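You operate a simulated robot arm through the tools that you are given. There is no shell and no other tool.

You are at the controls of a simulated robot arm. One attempt, no reset.

## Task
Turn the oven off and put both cooled rolls in the wicker basket.
Fine: mode and heat dials both off; the rolls are on the wire rack.

The check looks at the end state, three seconds after you hand in, the way a careful person would. Anything else that was tipped, shoved, dropped, spilled or broken makes it a failure.

## Robot
A 7-joint arm with a fingered hand, fixed in place. Base frame: the origin is on the floor under the middle of its stand, x ahead of it, y to its left, z up. Units: cm, rad, N and s.
With the tool pointing down near the work surface it reaches from about 28 to 70 cm from the base axis. Its first joint turns from -2.897 to 2.897 rad. Payload 4 kg.
The TCP is the grasp point between the finger pads, 2.6 cm short of the fingertips. In the tool frame z runs along the fingers and y along their closing line. The gripper opens to 14.8 cm; its body begins 7.3 cm behind the TCP. The gripper is a hand of 3 fingers: y runs from the thumb to the fingers, the wrist lies at [0, 0, -23.9] in the tool frame, and closing takes about 1.5 s.
Orientation is that of the tool frame in the base frame, as a unit quaternion [w, x, y, z]. With the fingers straight down and closing along the base's y, the tool's x points along the base's -x, its y along +y and its z along -z.

## Interface
- The arm moves only by the tool drive_tool. Its argument "rows" is a list of rows, each an object of numbers (a shift or turn left out is 0, a gripper value left out holds the last): "dx", "dy", "dz": the shift along the tool's x, y, z in cm; "rx", "ry", "rz": the turn, a rotation vector about the tool's x, y, z in rad. In form: [{"dx": .., "dy": .., "dz": .., "rx": .., "ry": .., "rz": ..}, ...]. A call has 1 to 20 rows; each row shifts and turns the commanded pose from where the row before left it, along the tool's axes as they then stand. "jaw" is the opening, from 0 (shut) to 1 (fully open), set as the call begins (left out, the last holds). A row lasts 0.2 s, in which the tool goes at most 5 cm and 0.15 rad; a call with a longer step from one row to the next is refused whole, and so is a gripper value outside its range. A pose out of reach is approached as far as the arm can. The call stops where the force on the tool passes 40 N (or 10 N more than at its start, if that is more) or the arm is blocked; 0.2 s more then pass. The fingers move at their own pace (about 7.2 cm/s each) and stop on an object; they squeeze with about 33 N. The grip force told is the motor's: it shows also when the fingers shut on nothing. Time passes only in rows, and 0.2 s behind the last, so rows that do not move let the fingers close. The reply holds the time, the measured pose of the TCP, the force on the tool along the base axes, the opening and the grip force, in the units named above and with some noise, with the torque about the TCP (base axes, N m) and any sound that the robot's microphone picked up, and new pictures: "pictures" is both (left out), scene, wrist or none.
- Cameras (640 x 400 px; columns grow to the right, rows downward): "scene" is fixed at [39.36, 64.41, 147.84]; the picture's right is [-1.00, 0.04, 0.00], its down [0.01, 0.38, -0.93] and it looks along [-0.03, -0.92, -0.38] (base axes); focal length 366 px, centre (320, 200). "wrist" rides on the gripper at [6.8, -3.9, -9] in the tool frame; the picture's right is [0.50, 0.87, 0.00], its down [-0.66, 0.38, -0.65] and it looks along [-0.57, 0.33, 0.76] (tool axes); focal length 222 px, centre (320, 200). There is no depth. A picture from a camera that has moved, and an enlarged one, comes with that camera's place and axes in the base frame and with its lens. The place of the scene camera against the robot may be out by one fixed shift of up to 1.2 cm in any direction.
- move_column(by): slides the trunk up (or, below 0, down) by that many cm; the arm rides with it, the base frame stays. It gives what a move gives, with no picture.
- finger_targets(finger1, finger2, thumb_bend): sets how far each is bent, from 0 (flat) to 100 (curled in); at 30 the hand is open as for a grip, at 70 the pads meet at the TCP. One left out holds its place. A second passes; each finger stops where it meets its share of the squeeze, and holds until it gets a number again. A gripper value or a shape takes the hand back. It gives what a move gives, with no picture; readings hold the bend of each and the force on the fingers (four entries, about 0 where the hand has none), thumb and palm.
- set_grasp(shape): the hand has 3 fingers and takes this shape, open, in about a second: jaw (thumb against the fingers, like two jaws); tri (thumb and two fingers); tip (a fingertip pinch); poke (one finger out to press); point (the index stretched); flat (the hand flat); cup (the hand cupped); fist (a fist). The gripper value then closes the fingers along that shape, each until it touches; the sizes above hold for jaw. It gives what a move gives, with no picture.
- enlarge(camera, box): a new picture of the part [left, top, right, bottom] of that camera's present view, enlarged. No time passes.
- close_job(): hands the job in; it is judged then, once.

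Places have to be worked out from the pictures, the camera data and where the tool is seen. Open the gripper and draw the arm clear of the work before you hand the job in, unless the task says otherwise.

The tools are called as a command line: name --argument value ..., lists and objects as JSON in quotes. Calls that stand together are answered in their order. drive_tool: Moves the arm, as the interface text tells. Its arguments: {"type":"object","properties":{"rows":{"type":"array","items":{"type":"object","properties":{"dx":{"type":"number"},"dy":{"type":"number"},"dz":{"type":"number"},"rx":{"type":"number"},"ry":{"type":"number"},"rz":{"type":"number"}}}},"jaw":{"type":"number"},"pictures":{"type":"string","enum":["both","scene","wrist","none"]}},"required":["rows"]} The other tools are called the same way: move_column (by) moves the trunk up or down; set_grasp (shape) gives the hand a shape; finger_targets (finger1, finger2, thumb_bend) moves the fingers one by one; enlarge (camera, box) takes an enlarged picture of a part of a camera's view; close_job () hands the job in.

At the start:

```text
clock: 0.0
position: [27.49, -33.58, 128.9]
orientation: [0.0, 0.0, 1.0, 0.001]
force: [-0.1, 0.6, 0.0]
torque: [-0.01, 0.01, 0.0]
width: 14.79
finger_force: 0.1
shape: jaw
bend: [30.0, 30.0, 30.0]
finger forces: [0.0, 0.0, 0.0, 0.0, 0.1, 0.0]
trunk travel left (down, up): [-50.0, 9.0]
```

scene: 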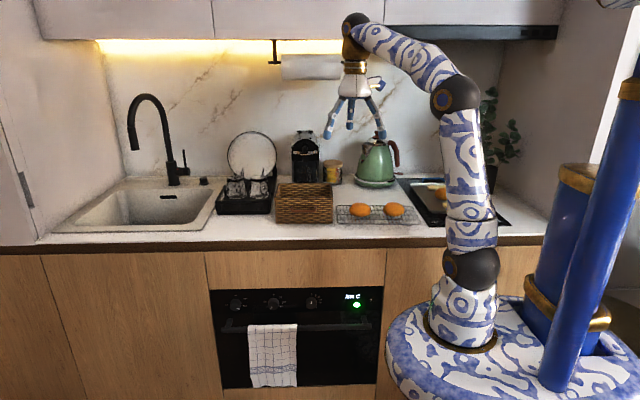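
wrist: 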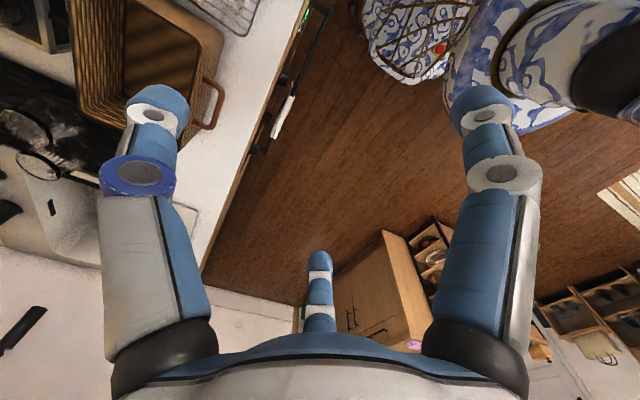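

I'll first look closely at the oven panel and the counter items before moving anything.

enlarge --camera "scene" --box '[205, 280, 390, 396]'

enlarge --camera "scene" --box '[260, 150, 460, 250]'

enlarge --camera "scene" --box '[210, 282, 300, 338]'

enlarge --camera "scene" --box '[295, 282, 385, 338]'

```text
3.45 times, centred on (298, 338) of scene
camera zoom: at [39.36, 64.41, 147.84], right [-1.0, 0.04, 0.0], down [0.01, 0.38, -0.93], along [-0.03, -0.92, -0.38], focal length 1264 px, centre (398, -276)
```

zoom: 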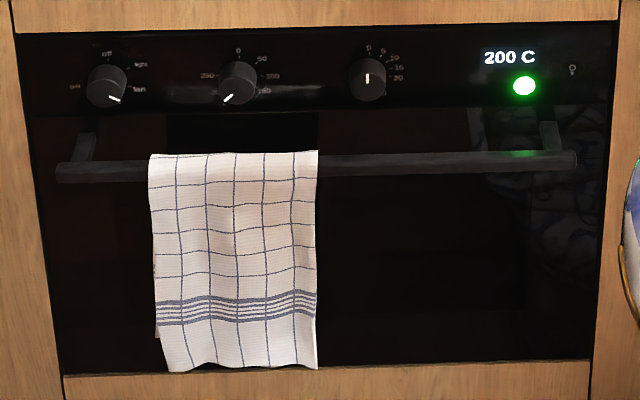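

```text
3.20 times, centred on (360, 200) of scene
camera zoom: at [39.36, 64.41, 147.84], right [-1.0, 0.04, 0.0], down [0.01, 0.38, -0.93], along [-0.03, -0.92, -0.38], focal length 1173 px, centre (192, 200)
```

zoom: 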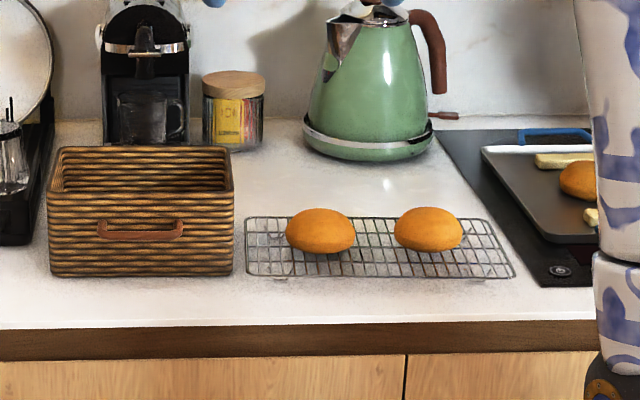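

```text
7.11 times, centred on (255, 310) of scene
camera zoom: at [39.36, 64.41, 147.84], right [-1.0, 0.04, 0.0], down [0.01, 0.38, -0.93], along [-0.03, -0.92, -0.38], focal length 2606 px, centre (782, -582)
```

zoom: 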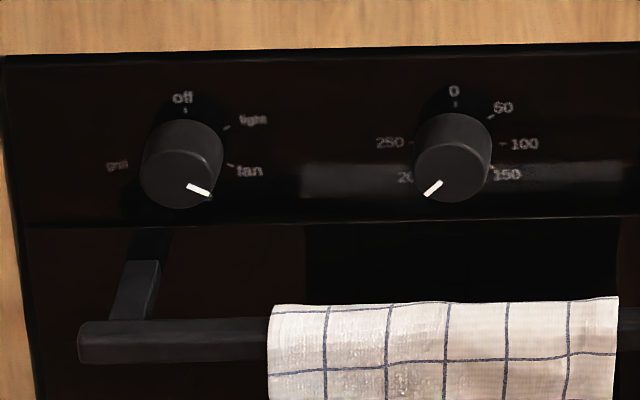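

```text
7.11 times, centred on (340, 310) of scene
camera zoom: at [39.36, 64.41, 147.84], right [-1.0, 0.04, 0.0], down [0.01, 0.38, -0.93], along [-0.03, -0.92, -0.38], focal length 2606 px, centre (178, -582)
```

zoom: 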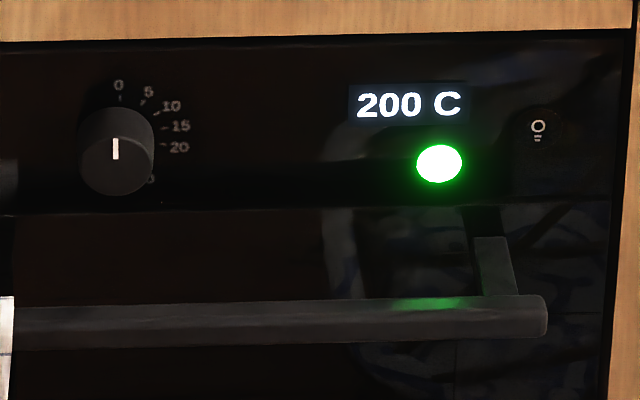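

The mode dial points at fan, about 115° clockwise of off, and the heat dial at 200. The timer is at 0. From both cameras I put the counter top at z≈91, the rolls near (21,-55) and (9,-55), and the basket centre near (41,-59). I'll bring the hand above the left roll for a closer look.

drive_tool --rows '[{"dx": 0.81, "dy": -2.68, "dz": 2.0}, {"dx": 0.81, "dy": -2.68, "dz": 2.0}, {"dx": 0.81, "dy": -2.68, "dz": 2.0}, {"dx": 0.81, "dy": -2.68, "dz": 2.0}, {"dx": 0.81, "dy": -2.68, "dz": 2.0}, {"dx": 0.81, "dy": -2.68, "dz": 2.0}, {"dx": 0.81, "dy": -2.68, "dz": 2.0}, {"dx": 0.81, "dy": -2.68, "dz": 2.0}, {}]' --jaw 1 --pictures "both"

```text
clock: 2.0
position: [20.89, -54.97, 112.75]
orientation: [0.0, 0.0, 1.0, 0.0]
force: [0.2, 0.4, 0.0]
torque: [0.01, 0.01, 0.01]
width: 14.78
finger_force: 0.1
shape: jaw
bend: [30.0, 30.0, 30.0]
finger forces: [0.0, 0.0, 0.0, 0.0, 0.1, 0.0]
trunk travel left (down, up): [-50.0, 9.0]
camera wrist: at [14.32, -59.0, 121.67], right [-0.5, 0.87, 0.0], down [0.66, 0.38, 0.65], along [0.57, 0.33, -0.76], focal length 222 px, centre (320, 200)
```

scene: 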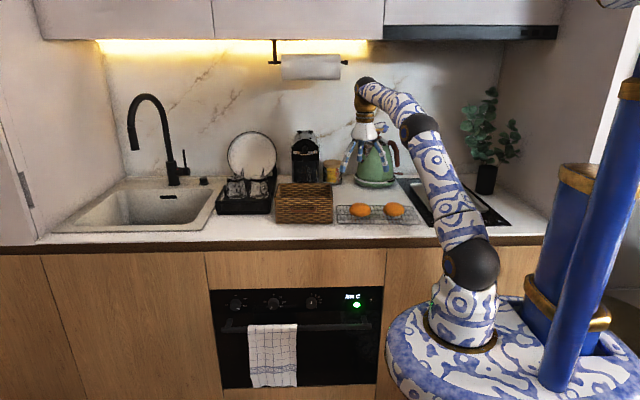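
wrist: 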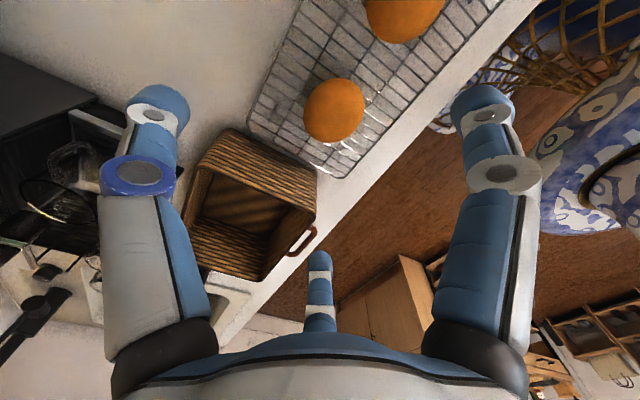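

The wrist view puts the left roll near (21.2,-53.2) and the right one near (10,-52.6). I'll centre over the left roll, narrow the hand a little, and turn it 30° so no finger faces the other roll.

drive_tool --rows '[{"dx": -0.1, "dy": 0.6, "dz": 2.0}, {"dx": -0.1, "dy": 0.6, "dz": 2.0}, {"dx": -0.1, "dy": 0.5, "dz": 2.0}, {"rz": 0.131}, {"rz": 0.131}, {"rz": 0.131}, {"rz": 0.131}, {}, {}]' --jaw 0.8 --pictures "both"

```text
clock: 4.0
position: [21.19, -53.37, 106.86]
orientation: [0.0, 0.26, 0.966, 0.001]
force: [-0.4, -0.3, 0.5]
torque: [-0.03, 0.03, 0.03]
width: 11.88
finger_force: 0.0
shape: jaw
bend: [25.0, 25.0, 47.0]
finger forces: [0.1, 0.1, 0.1, 0.0, 0.0, 0.0]
trunk travel left (down, up): [-50.0, 9.0]
camera wrist: at [13.56, -53.32, 115.7], right [0.0, 1.0, 0.0], down [0.76, 0.0, 0.65], along [0.65, 0.0, -0.76], focal length 222 px, centre (320, 200)
```

scene: 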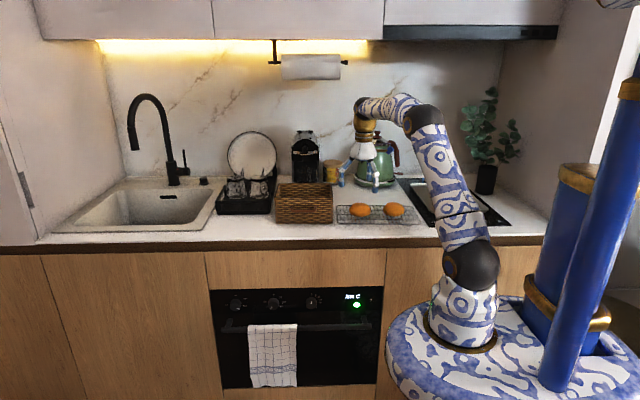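
wrist: 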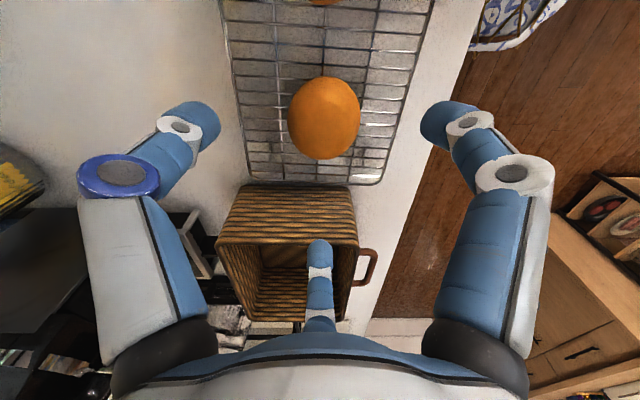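

Two wrist views agree: the left roll is centred at about (21.1,-53.0), z≈95.5. I'll centre on it and come down to just above grasp height, then look at finger clearance.

drive_tool --rows '[{"dx": 0.29, "dy": 0.32, "dz": 1.0}, {"dz": 2.0}, {"dz": 2.0}, {"dz": 1.5}, {"dz": 1.4}, {}]' --pictures "both"

enlarge --camera "scene" --box '[320, 160, 420, 230]'

```text
clock: 5.4
position: [21.18, -52.9, 98.76]
orientation: [0.001, 0.26, 0.966, 0.001]
force: [-0.5, -1.0, -0.2]
torque: [-0.04, 0.01, 0.01]
width: 11.88
finger_force: 0.1
shape: jaw
bend: [25.0, 25.0, 47.0]
finger forces: [0.1, 0.0, 0.0, 0.0, 0.0, 0.0]
trunk travel left (down, up): [-50.0, 9.0]
camera wrist: at [13.44, -52.82, 107.69], right [0.0, 1.0, 0.0], down [0.76, 0.0, 0.65], along [0.65, 0.0, -0.76], focal length 222 px, centre (320, 200)
```

scene: 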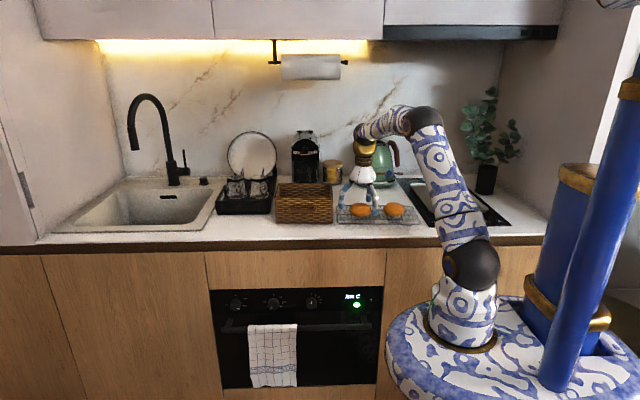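
wrist: 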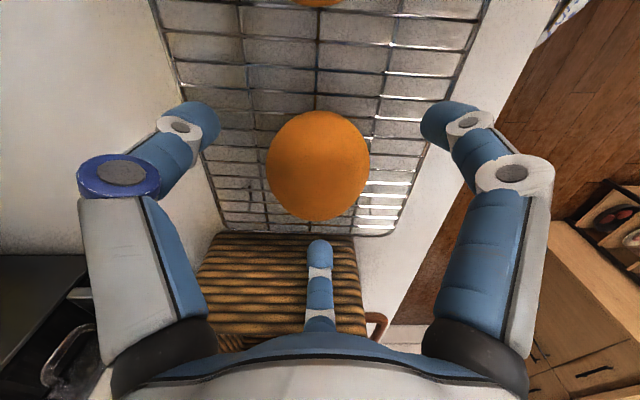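

```text
5.71 times, centred on (370, 195) of scene
camera zoom: at [39.36, 64.41, 147.84], right [-1.0, 0.04, 0.0], down [0.01, 0.38, -0.93], along [-0.03, -0.92, -0.38], focal length 2094 px, centre (34, 229)
```

zoom: 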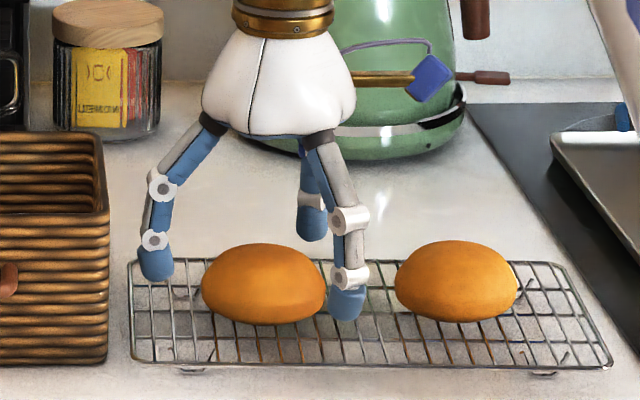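

The roll is centred in the view at z≈95.4, about 7.9 × 6.7 × 4.9 cm, and the fingertips reach about 3 cm below the TCP. I'll go down 2.2 cm so the tips stay just above the rack, then close on the roll.

drive_tool --rows '[{"dz": 0.8}, {"dz": 0.8}, {"dz": 0.6}, {}]' --pictures "wrist"

drive_tool --rows '[{}, {}, {}, {}, {}, {}, {}, {}]' --jaw 0.3 --pictures "both"

```text
clock: 6.4
position: [21.18, -52.69, 96.73]
orientation: [0.0, 0.26, 0.966, 0.001]
force: [-0.4, -0.5, -0.2]
torque: [-0.02, -0.01, 0.04]
width: 11.83
finger_force: 0.1
shape: jaw
bend: [25.0, 25.0, 47.0]
finger forces: [0.0, 0.0, 0.0, 0.0, 0.1, 0.0]
trunk travel left (down, up): [-50.0, 9.0]
camera wrist: at [13.5, -52.8, 105.56], right [0.0, 1.0, 0.0], down [0.76, 0.0, 0.65], along [0.65, 0.0, -0.76], focal length 222 px, centre (320, 200)
```

wrist: 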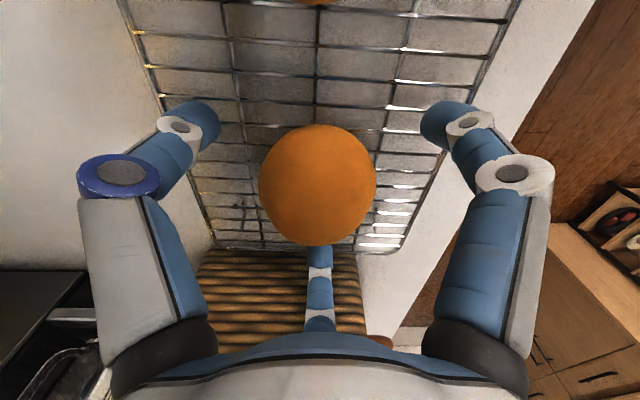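

```text
clock: 8.2
position: [21.2, -52.75, 96.72]
orientation: [0.0, 0.259, 0.966, 0.0]
force: [0.0, 0.6, 0.4]
torque: [-0.01, 0.02, 0.0]
width: 5.38
finger_force: 32.9
shape: jaw
bend: [77.0, 77.0, 70.0]
finger forces: [29.0, 28.9, 0.0, 0.0, 30.3, 0.0]
trunk travel left (down, up): [-50.0, 9.0]
camera wrist: at [13.5, -52.8, 105.56], right [0.0, 1.0, 0.0], down [0.76, 0.0, 0.65], along [0.65, 0.0, -0.76], focal length 222 px, centre (320, 200)
```

scene: 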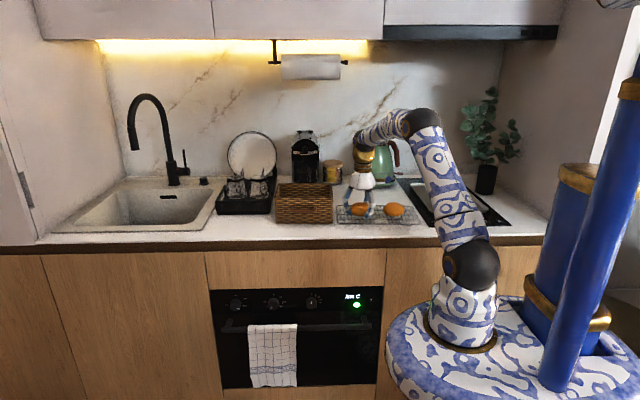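
wrist: 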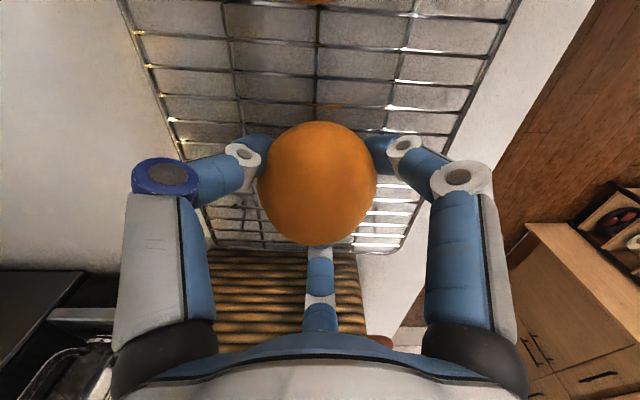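

All three fingers hold the roll at about 30 N each. I'll lift slowly and check that the rack stays put.

drive_tool --rows '[{"dz": -0.5}, {"dz": -1.0}, {"dz": -1.5}, {"dz": -2.0}, {"dz": -2.5}, {"dz": -2.5}, {"dz": -2.5}, {"dz": -2.0}, {}]' --pictures "both"

enlarge --camera "scene" --box '[260, 140, 420, 240]'

```text
clock: 10.2
position: [21.1, -52.94, 111.26]
orientation: [0.001, 0.26, 0.966, 0.0]
force: [-0.4, 0.0, -0.3]
torque: [0.0, 0.0, 0.0]
width: 5.36
finger_force: 32.5
shape: jaw
bend: [77.0, 77.0, 70.0]
finger forces: [29.1, 29.2, 0.0, 0.0, 30.1, 0.0]
trunk travel left (down, up): [-50.0, 9.0]
camera wrist: at [13.43, -53.05, 120.1], right [0.0, 1.0, 0.0], down [0.76, 0.0, 0.65], along [0.65, 0.0, -0.76], focal length 222 px, centre (320, 200)
```

scene: 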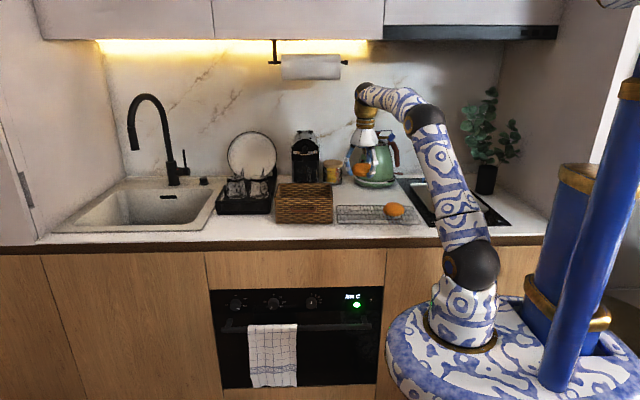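
wrist: 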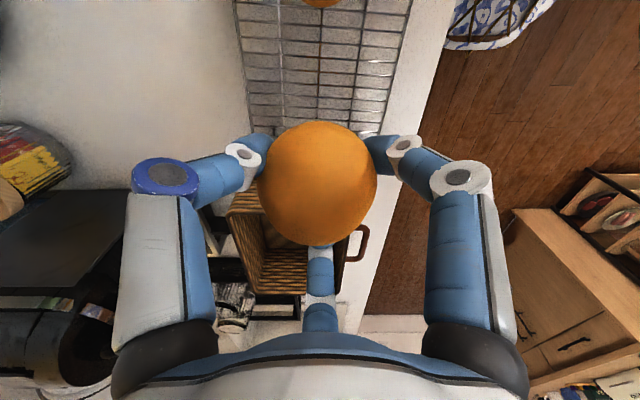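

```text
4.00 times, centred on (340, 190) of scene
camera zoom: at [39.36, 64.41, 147.84], right [-1.0, 0.04, 0.0], down [0.01, 0.38, -0.93], along [-0.03, -0.92, -0.38], focal length 1466 px, centre (240, 240)
```

zoom: 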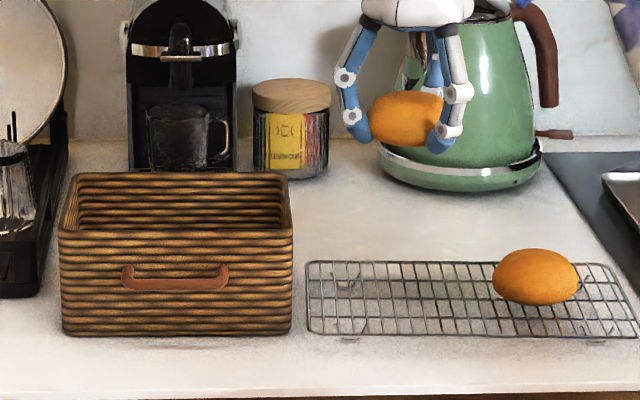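

The roll came up cleanly and the rack did not move. The two cameras put the basket at roughly x 31.5–51.5, y −49.6 to −64, with the rim near z≈101. I'll carry the roll over the basket at this height and look again.

drive_tool --rows '[{"dx": -2.28, "dy": 0.67}, {"dx": -2.28, "dy": 0.67}, {"dx": -2.28, "dy": 0.67}, {"dx": -2.28, "dy": 0.67}, {"dx": -2.28, "dy": 0.67}, {"dx": -2.28, "dy": 0.67}, {"dx": -2.28, "dy": 0.67}, {}]' --pictures "both"

enlarge --camera "scene" --box '[260, 140, 420, 240]'

```text
clock: 12.0
position: [33.73, -53.0, 110.56]
orientation: [0.0, 0.26, 0.966, 0.0]
force: [0.9, -0.1, -0.7]
torque: [-0.02, 0.0, -0.01]
width: 5.38
finger_force: 32.9
shape: jaw
bend: [77.0, 77.0, 70.0]
finger forces: [29.0, 28.9, 0.0, 0.0, 30.2, 0.0]
out of reach, approached as far as the arm can: row 4, 5, 6, 7
trunk travel left (down, up): [-50.0, 9.0]
camera wrist: at [26.05, -53.09, 119.41], right [0.0, 1.0, 0.0], down [0.76, 0.0, 0.65], along [0.65, 0.0, -0.76], focal length 222 px, centre (320, 200)
```

scene: 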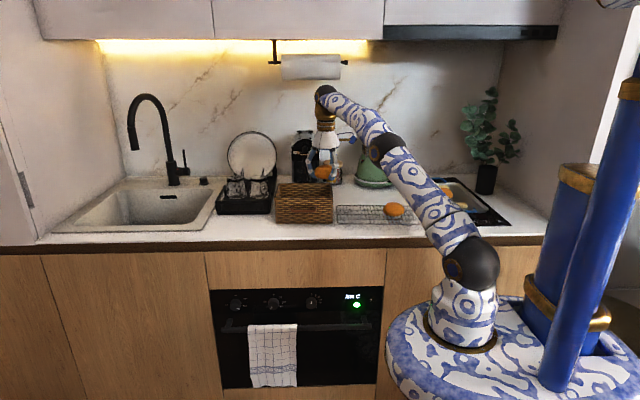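
wrist: 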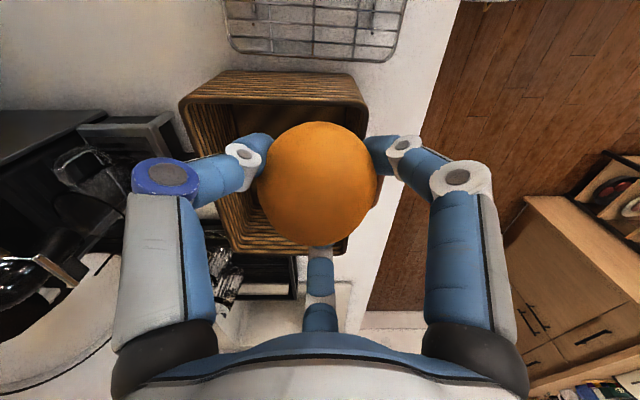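

```text
4.00 times, centred on (340, 190) of scene
camera zoom: at [39.36, 64.41, 147.84], right [-1.0, 0.04, 0.0], down [0.01, 0.38, -0.93], along [-0.03, -0.92, -0.38], focal length 1466 px, centre (240, 240)
```

zoom: 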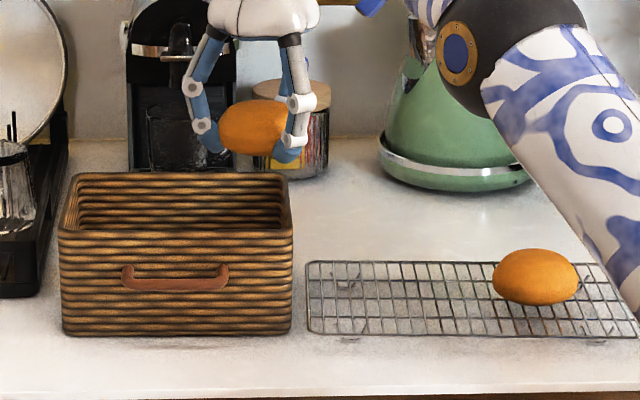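

The arm ran out of reach at this height, because the wrist sits well above the shoulder. The wrist view now gives the basket as x 31.6–51, y −64.3 to −49.4, rim z≈101. I'll raise the trunk to gain horizontal reach.

move_column --by 8

```text
clock: 13.2
position: [33.67, -53.02, 118.59]
orientation: [0.0, 0.259, 0.966, 0.0]
force: [-0.1, -0.3, -1.1]
torque: [0.01, -0.02, 0.02]
width: 5.37
finger_force: 33.1
shape: jaw
bend: [77.0, 77.0, 70.0]
finger forces: [29.0, 29.1, 0.0, 0.0, 30.2, 0.0]
trunk travel left (down, up): [-58.0, 1.0]
```

drive_tool --rows '[{"dz": 2.0}, {"dz": 2.0}, {"dz": 2.0}, {"dz": 2.0}, {}]' --pictures "none"

```text
clock: 14.4
position: [33.82, -53.23, 110.69]
orientation: [0.0, 0.26, 0.966, 0.0]
force: [0.0, -0.7, 0.0]
torque: [0.0, 0.01, -0.02]
width: 5.34
finger_force: 32.8
shape: jaw
bend: [77.0, 77.0, 70.0]
finger forces: [28.9, 28.9, 0.1, 0.1, 30.3, 0.0]
trunk travel left (down, up): [-58.0, 1.0]
```

Now I'll go horizontally to above the near half of the basket, around (37,-56.8).

drive_tool --rows '[{"dx": -1.52, "dy": -0.5}, {"dx": -1.52, "dy": -0.5}, {"dx": -1.52, "dy": -0.49}, {}]' --pictures "both"

enlarge --camera "scene" --box '[260, 140, 420, 240]'

```text
clock: 15.4
position: [36.12, -55.52, 110.4]
orientation: [0.001, 0.259, 0.966, 0.001]
force: [-0.3, 0.7, -0.2]
torque: [0.0, 0.03, 0.03]
width: 5.36
finger_force: 33.3
shape: jaw
bend: [77.0, 77.0, 70.0]
finger forces: [28.9, 28.9, 0.0, 0.0, 30.3, 0.0]
out of reach, approached as far as the arm can: row 3
trunk travel left (down, up): [-58.0, 1.0]
camera wrist: at [28.47, -55.6, 119.32], right [0.0, 1.0, 0.0], down [0.76, 0.0, 0.65], along [0.65, 0.0, -0.76], focal length 222 px, centre (320, 200)
```

scene: 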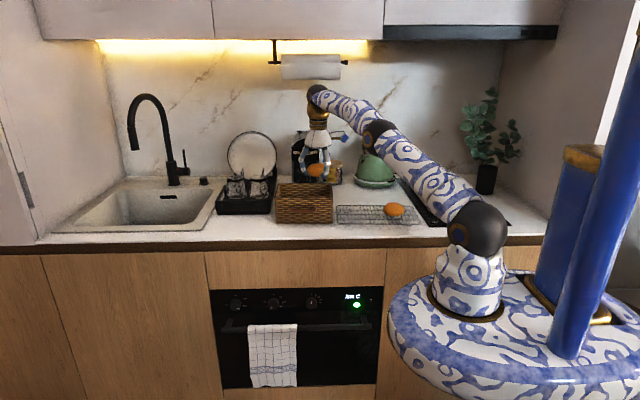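
wrist: 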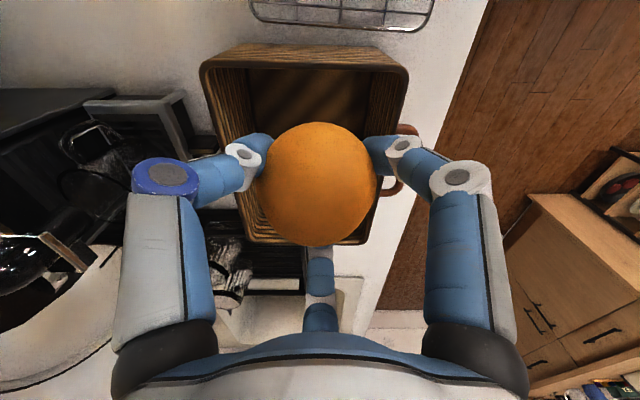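

```text
4.00 times, centred on (340, 190) of scene
camera zoom: at [39.36, 64.41, 147.84], right [-1.0, 0.04, 0.0], down [0.01, 0.38, -0.93], along [-0.03, -0.92, -0.38], focal length 1466 px, centre (240, 240)
```

zoom: 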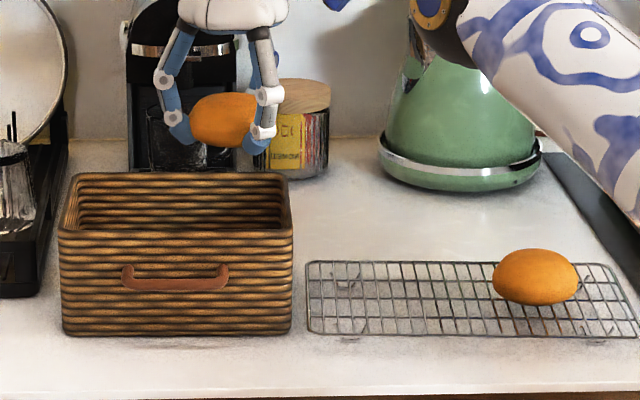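

I'm at 66 cm from the base axis, and the reach should grow as the hand goes lower. I'll descend diagonally towards (37.2,-56.7) with the roll inside the basket opening.

drive_tool --rows '[{"dz": 1.5}, {"dz": 1.5, "dx": -0.3, "dy": -0.1}, {"dz": 1.5, "dx": -0.6, "dy": -0.2}, {"dz": 1.5, "dx": -0.6, "dy": -0.2}, {}]' --pictures "both"

enlarge --camera "scene" --box '[260, 140, 420, 240]'

```text
clock: 16.6
position: [37.24, -56.72, 104.37]
orientation: [0.0, 0.259, 0.966, 0.0]
force: [0.0, -1.1, -0.7]
torque: [0.01, 0.01, -0.01]
width: 5.34
finger_force: 33.3
shape: jaw
bend: [77.0, 77.0, 70.0]
finger forces: [28.8, 29.0, 0.0, 0.0, 30.3, 0.0]
trunk travel left (down, up): [-58.0, 1.0]
camera wrist: at [29.51, -56.81, 113.23], right [0.0, 1.0, 0.0], down [0.76, 0.0, 0.65], along [0.65, 0.0, -0.76], focal length 222 px, centre (320, 200)
```

scene: 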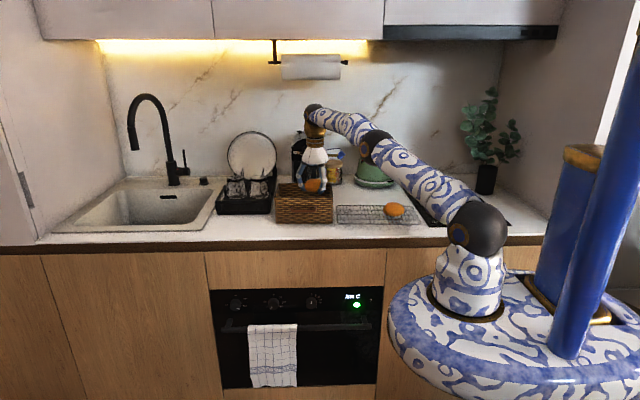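
wrist: 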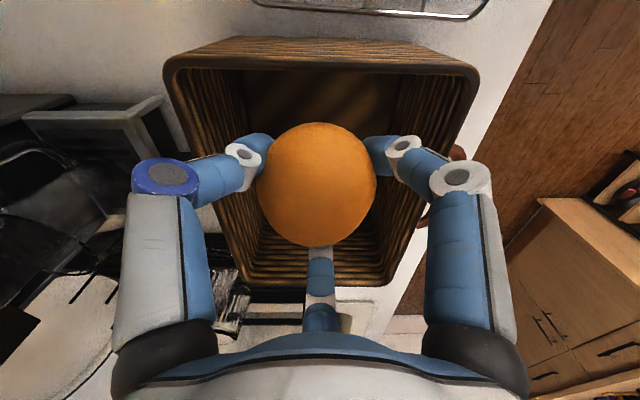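

```text
4.00 times, centred on (340, 190) of scene
camera zoom: at [39.36, 64.41, 147.84], right [-1.0, 0.04, 0.0], down [0.01, 0.38, -0.93], along [-0.03, -0.92, -0.38], focal length 1466 px, centre (240, 240)
```

zoom: 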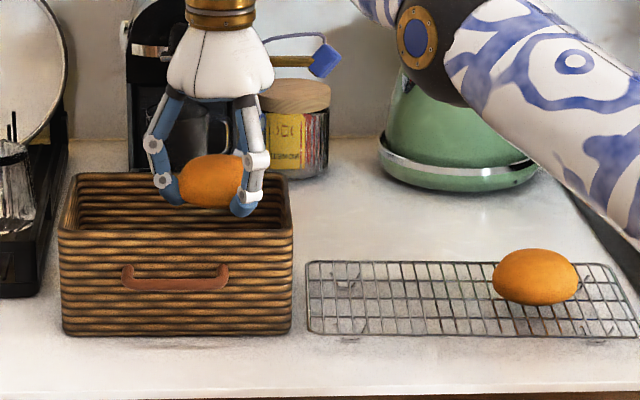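

The hand and roll are centred in the basket opening in y, with inner walls at about −63.1 to −50.2. I'll lower to TCP z≈99.7, which keeps the knuckles just above the rim and the roll about 3 cm above the floor.

drive_tool --rows '[{"dz": 1.2}, {"dz": 1.2}, {"dz": 1.2}, {"dz": 1.0}, {}]' --pictures "both"

enlarge --camera "scene" --box '[260, 150, 360, 230]'

```text
clock: 17.8
position: [37.33, -56.72, 99.7]
orientation: [0.0, 0.26, 0.966, 0.001]
force: [0.5, 0.0, 0.0]
torque: [-0.04, -0.04, 0.01]
width: 5.36
finger_force: 33.3
shape: jaw
bend: [77.0, 77.0, 70.0]
finger forces: [28.8, 29.1, 0.1, 0.1, 30.2, 0.1]
trunk travel left (down, up): [-58.0, 1.0]
camera wrist: at [29.53, -56.82, 108.59], right [0.0, 1.0, 0.0], down [0.76, 0.0, 0.65], along [0.65, 0.0, -0.76], focal length 222 px, centre (320, 200)
```

scene: 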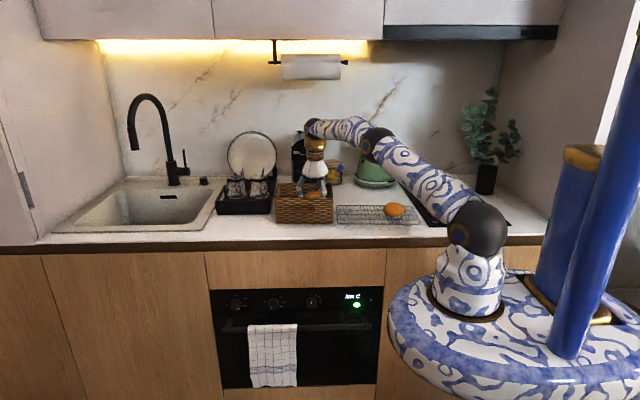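
wrist: 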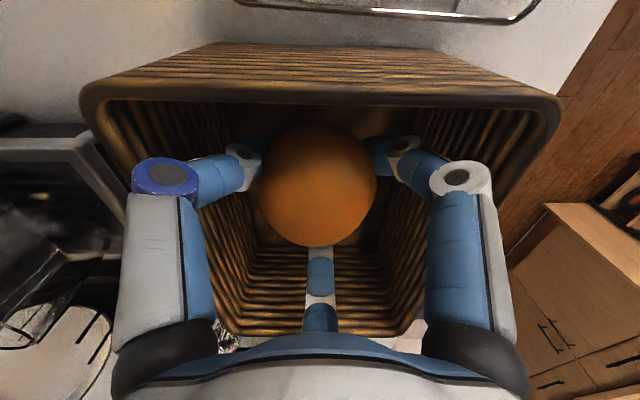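

```text
5.00 times, centred on (310, 190) of scene
camera zoom: at [39.36, 64.41, 147.84], right [-1.0, 0.04, 0.0], down [0.01, 0.38, -0.93], along [-0.03, -0.92, -0.38], focal length 1832 px, centre (370, 250)
```

zoom: 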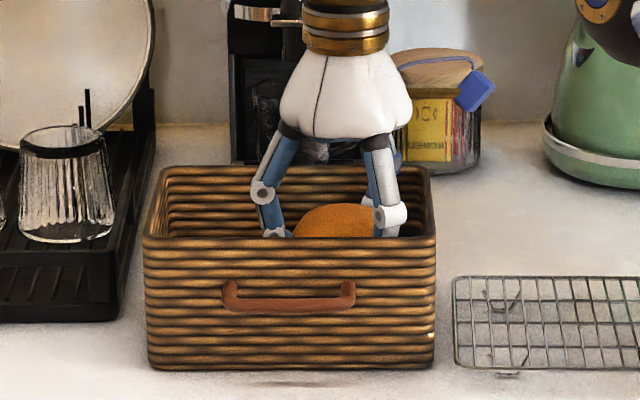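

The roll is inside the basket below the rim with clearance all round. I'll open the fingers just enough to release it.

drive_tool --rows '[{}, {}, {}, {}]' --jaw 0.5 --pictures "both"

```text
clock: 18.8
position: [37.35, -56.93, 99.71]
orientation: [0.0, 0.259, 0.966, 0.0]
force: [0.7, -0.1, -0.7]
torque: [0.02, 0.01, 0.02]
width: 7.34
finger_force: 0.1
shape: jaw
bend: [36.0, 36.0, 70.0]
finger forces: [0.1, 0.0, 0.0, 0.0, 0.1, 0.0]
trunk travel left (down, up): [-58.0, 1.0]
camera wrist: at [29.54, -56.82, 108.61], right [0.0, 1.0, 0.0], down [0.76, 0.0, 0.65], along [0.65, 0.0, -0.76], focal length 222 px, centre (320, 200)
```

scene: 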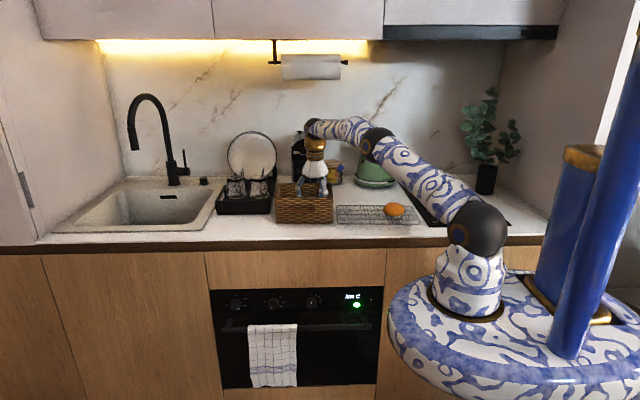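
wrist: 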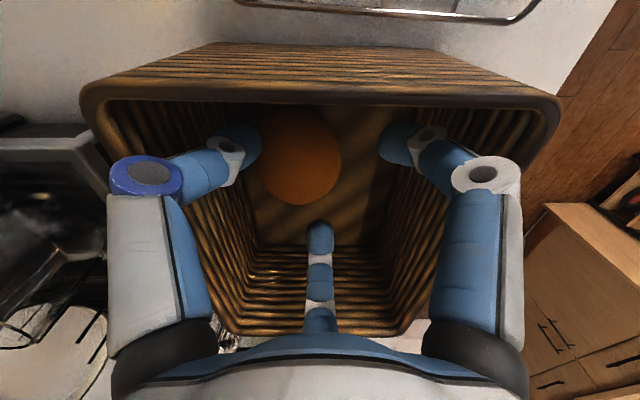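

The roll lies on the basket floor at about (37.2,-58). I'll lift straight up out of the basket.

drive_tool --rows '[{"dz": -1.0}, {"dz": -1.5}, {"dz": -2.0}, {"dz": -2.0}, {"dz": -2.0}, {"dz": -1.0, "dx": 1.0}, {}]' --pictures "both"

```text
clock: 20.4
position: [35.99, -55.59, 109.17]
orientation: [0.0, 0.259, 0.966, 0.0]
force: [0.5, 0.1, 0.2]
torque: [0.03, -0.01, -0.02]
width: 7.35
finger_force: 0.0
shape: jaw
bend: [36.0, 36.0, 70.0]
finger forces: [0.1, 0.0, 0.0, 0.0, 0.0, 0.1]
out of reach, approached as far as the arm can: row 5
trunk travel left (down, up): [-58.0, 1.0]
camera wrist: at [28.28, -55.7, 117.97], right [0.0, 1.0, 0.0], down [0.76, 0.0, 0.65], along [0.65, 0.0, -0.76], focal length 222 px, centre (320, 200)
```

scene: 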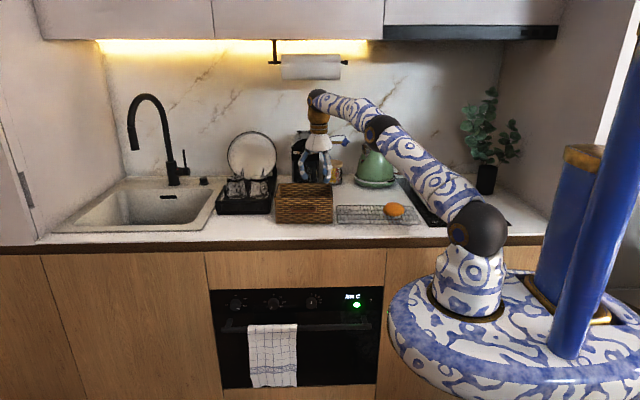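
wrist: 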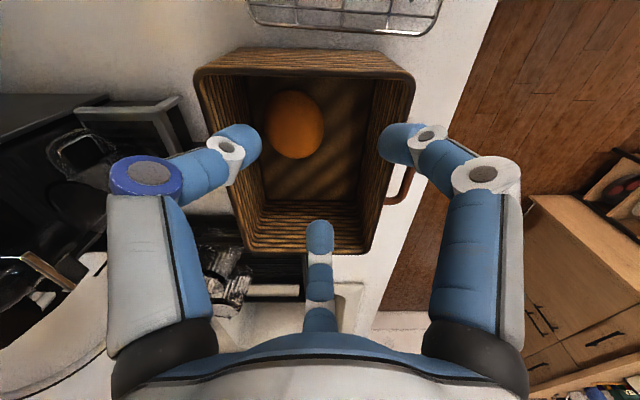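

The first roll sits in the near half of the basket, and nothing else has moved. Next I'll go above the second roll near (10,-52.6), turning the hand so the free gap faces +x for the later placement.

drive_tool --rows '[{"dx": 3.0, "dy": -1.3}, {"dx": 3.0, "dy": -1.3}, {"dx": 3.0, "dy": -1.3}, {"dx": 3.0, "dy": -1.3}, {"dx": 3.0, "dy": -1.3}, {"dx": 3.0, "dy": -1.3}, {"dx": 3.0, "dy": -1.3}, {"dx": 3.0, "dy": -1.3}, {"rz": -0.131}, {"rz": -0.131}, {"rz": -0.131}, {"rz": -0.131}, {"rz": -0.131}, {"rz": -0.131}, {"rz": -0.131}, {"rz": -0.13}, {}]' --jaw 0.8 --pictures "both"

```text
clock: 24.0
position: [10.04, -52.66, 109.04]
orientation: [0.0, -0.258, 0.966, 0.0]
force: [-0.4, -0.5, -0.1]
torque: [-0.01, 0.04, 0.0]
width: 11.85
finger_force: 0.1
shape: jaw
bend: [25.0, 25.0, 48.0]
finger forces: [0.0, 0.0, 0.0, 0.0, 0.1, 0.0]
trunk travel left (down, up): [-58.0, 1.0]
camera wrist: at [6.15, -59.44, 117.99], right [-0.87, 0.5, 0.0], down [0.38, 0.65, 0.65], along [0.33, 0.57, -0.76], focal length 222 px, centre (320, 200)
```

scene: 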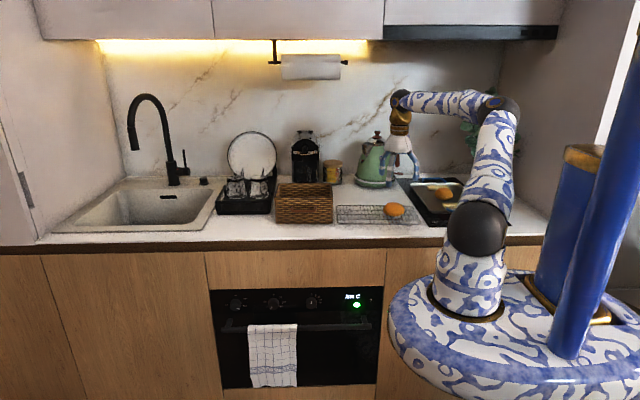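
wrist: 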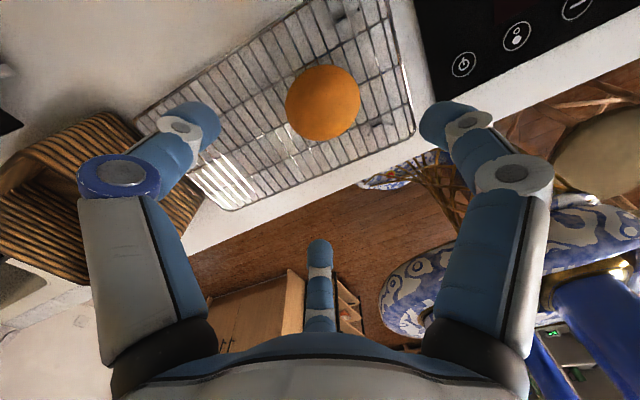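

The second roll is centred at about (9.4,-53.2). I'll centre on it and come down to just above grasp height.

drive_tool --rows '[{"dx": 0.82, "dy": -0.15, "dz": 2.0}, {"dz": 2.0}, {"dz": 2.0}, {"dz": 2.0}, {"dz": 2.0}, {}]' --pictures "both"

enlarge --camera "scene" --box '[340, 160, 440, 230]'

```text
clock: 25.4
position: [9.54, -53.24, 98.97]
orientation: [0.001, -0.258, 0.966, 0.001]
force: [0.0, -0.6, -0.4]
torque: [0.01, 0.01, 0.01]
width: 11.83
finger_force: 0.0
shape: jaw
bend: [25.0, 25.0, 48.0]
finger forces: [0.0, 0.0, 0.0, 0.0, 0.0, 0.1]
trunk travel left (down, up): [-58.0, 1.0]
camera wrist: at [5.75, -60.06, 107.85], right [-0.87, 0.5, 0.0], down [0.38, 0.65, 0.65], along [0.33, 0.57, -0.76], focal length 222 px, centre (320, 200)
```

scene: 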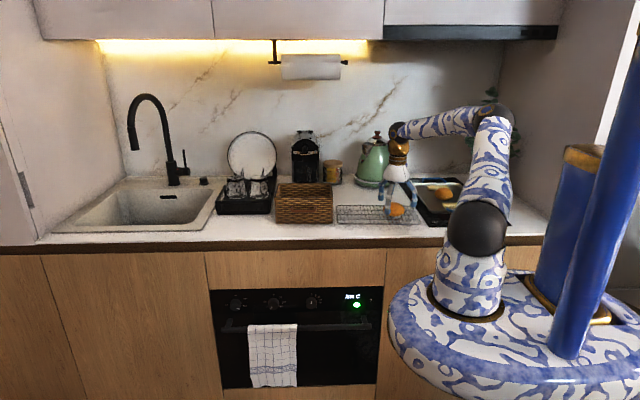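
wrist: 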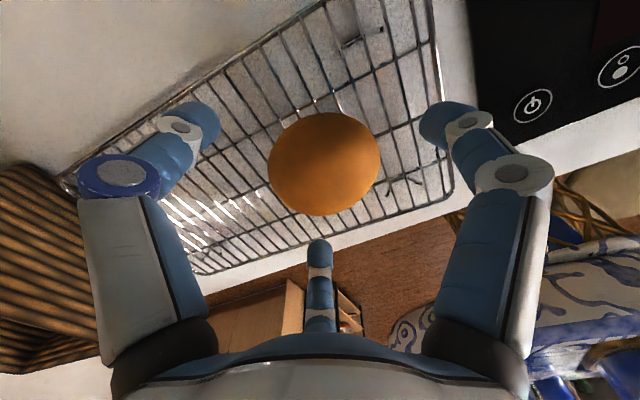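

```text
5.71 times, centred on (390, 195) of scene
camera zoom: at [39.36, 64.41, 147.84], right [-1.0, 0.04, 0.0], down [0.01, 0.38, -0.93], along [-0.03, -0.92, -0.38], focal length 2094 px, centre (-80, 229)
```

zoom: 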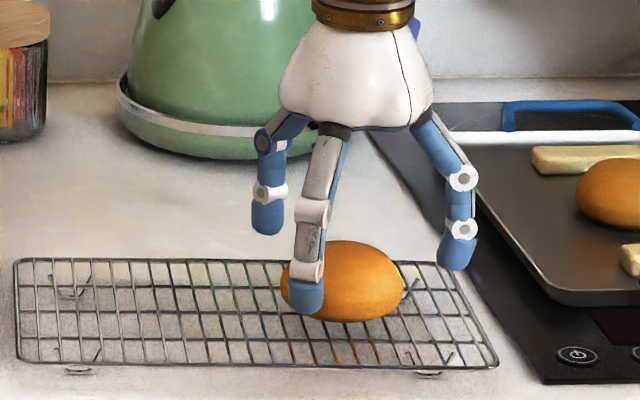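

The roll is still centred under the TCP, at (9.4,-53.3). I'll lower 2.2 cm and close, as for the first one.

drive_tool --rows '[{"dz": 0.8}, {"dz": 0.8}, {"dz": 0.7}, {}]' --pictures "none"

drive_tool --rows '[{}, {}, {}, {}, {}, {}, {}, {}]' --jaw 0.3 --pictures "wrist"

```text
clock: 26.4
position: [9.42, -53.08, 96.71]
orientation: [0.0, -0.257, 0.966, 0.001]
force: [-1.1, 0.4, -0.1]
torque: [-0.02, 0.0, 0.0]
width: 11.82
finger_force: 0.0
shape: jaw
bend: [25.0, 25.0, 48.0]
finger forces: [0.0, 0.0, 0.0, 0.1, 0.1, 0.0]
trunk travel left (down, up): [-58.0, 1.0]
```

```text
clock: 28.2
position: [9.33, -53.17, 96.65]
orientation: [0.0, -0.258, 0.966, 0.0]
force: [-0.2, 0.2, -0.6]
torque: [-0.02, 0.01, 0.01]
width: 5.32
finger_force: 33.6
shape: jaw
bend: [77.0, 77.0, 70.0]
finger forces: [28.6, 30.0, 0.0, 0.0, 29.5, 0.0]
trunk travel left (down, up): [-58.0, 1.0]
camera wrist: at [5.59, -59.97, 105.63], right [-0.87, 0.5, 0.0], down [0.38, 0.65, 0.65], along [0.33, 0.57, -0.76], focal length 222 px, centre (320, 200)
```

wrist: 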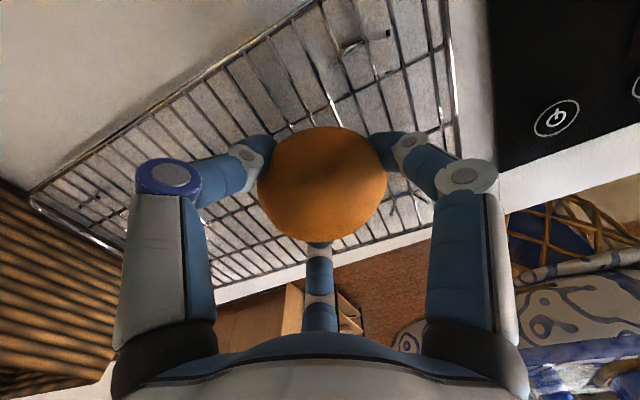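

All three fingers hold the second roll. I'll lift it clear of the rack.

drive_tool --rows '[{"dz": -0.5}, {"dz": -1.0}, {"dz": -1.5}, {"dz": -2.0}, {"dz": -2.5}, {"dz": -2.5}, {"dz": -2.0}, {"dz": -1.5}, {}]' --pictures "both"

enlarge --camera "scene" --box '[260, 140, 420, 240]'

```text
clock: 30.2
position: [9.54, -53.15, 110.36]
orientation: [0.001, -0.258, 0.966, 0.0]
force: [-0.1, -0.2, -1.2]
torque: [0.02, 0.02, 0.02]
width: 5.34
finger_force: 33.0
shape: jaw
bend: [77.0, 77.0, 70.0]
finger forces: [28.7, 30.0, 0.0, 0.1, 29.6, 0.1]
trunk travel left (down, up): [-58.0, 1.0]
camera wrist: at [5.73, -59.96, 119.2], right [-0.87, 0.5, 0.0], down [0.38, 0.65, 0.65], along [0.33, 0.57, -0.76], focal length 222 px, centre (320, 200)
```

scene: 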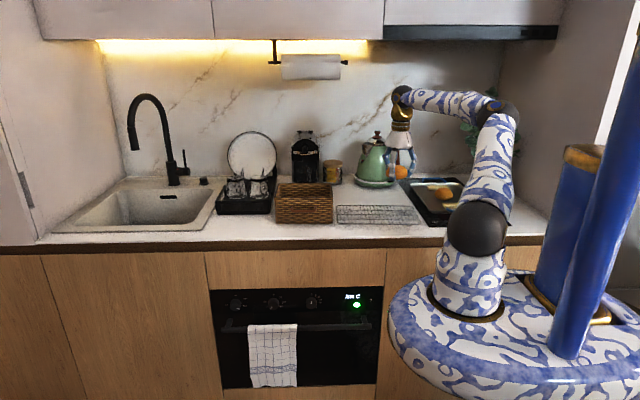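
wrist: 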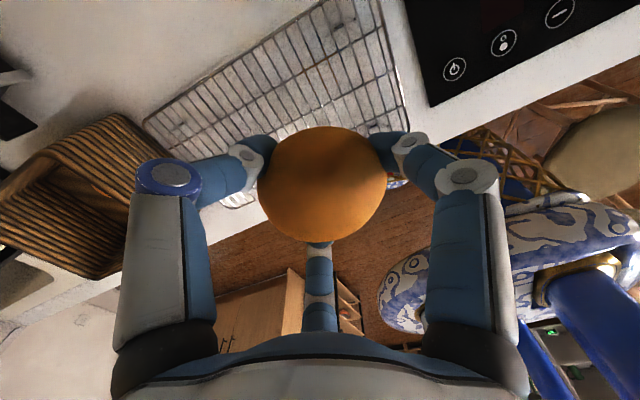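

```text
4.00 times, centred on (340, 190) of scene
camera zoom: at [39.36, 64.41, 147.84], right [-1.0, 0.04, 0.0], down [0.01, 0.38, -0.93], along [-0.03, -0.92, -0.38], focal length 1466 px, centre (240, 240)
```

zoom: 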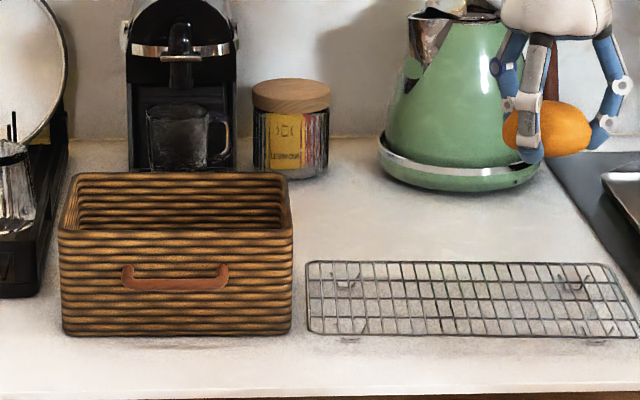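

The rack is empty and nothing was disturbed. I'll carry the second roll over to the basket at this height and then tilt the hand outward by about 0.25 rad to reach the far half.

drive_tool --rows '[{"dx": -2.85, "dy": -1.69}, {"dx": -2.85, "dy": -1.69}, {"dx": -2.85, "dy": -1.69}, {"dx": -2.85, "dy": -1.69}, {"dx": -2.85, "dy": -1.69}, {"dx": -2.85, "dy": -1.69}, {"dx": -2.85, "dy": -1.69}, {"dx": -2.85, "dy": -1.69}, {}, {"rx": 0.09}, {"rx": 0.09}, {"rx": 0.09}, {}]' --pictures "both"

enlarge --camera "scene" --box '[260, 140, 420, 240]'

```text
clock: 33.0
position: [35.93, -53.43, 110.29]
orientation: [0.035, -0.256, 0.957, -0.132]
force: [0.2, 0.8, 0.1]
torque: [-0.01, -0.03, 0.0]
width: 5.29
finger_force: 33.0
shape: jaw
bend: [77.0, 77.0, 70.0]
finger forces: [28.8, 30.0, 0.1, 0.1, 29.4, 0.0]
trunk travel left (down, up): [-58.0, 1.0]
camera wrist: at [30.84, -58.09, 119.92], right [-0.85, 0.47, -0.23], down [0.3, 0.79, 0.53], along [0.44, 0.38, -0.82], focal length 222 px, centre (320, 200)
```

scene: 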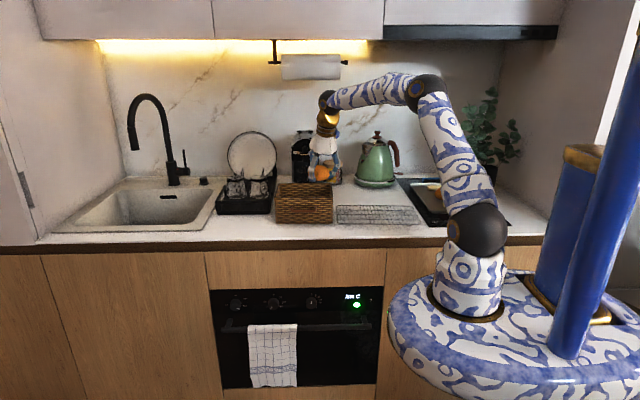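
wrist: 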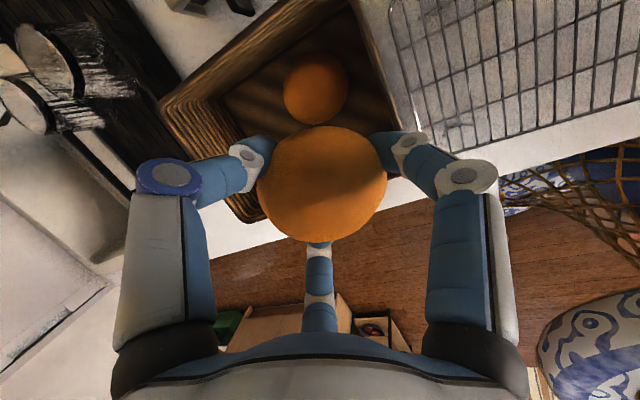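

```text
4.00 times, centred on (340, 190) of scene
camera zoom: at [39.36, 64.41, 147.84], right [-1.0, 0.04, 0.0], down [0.01, 0.38, -0.93], along [-0.03, -0.92, -0.38], focal length 1466 px, centre (240, 240)
```

zoom: 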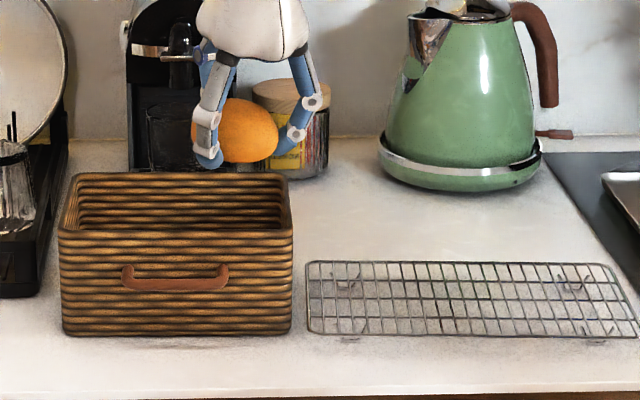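

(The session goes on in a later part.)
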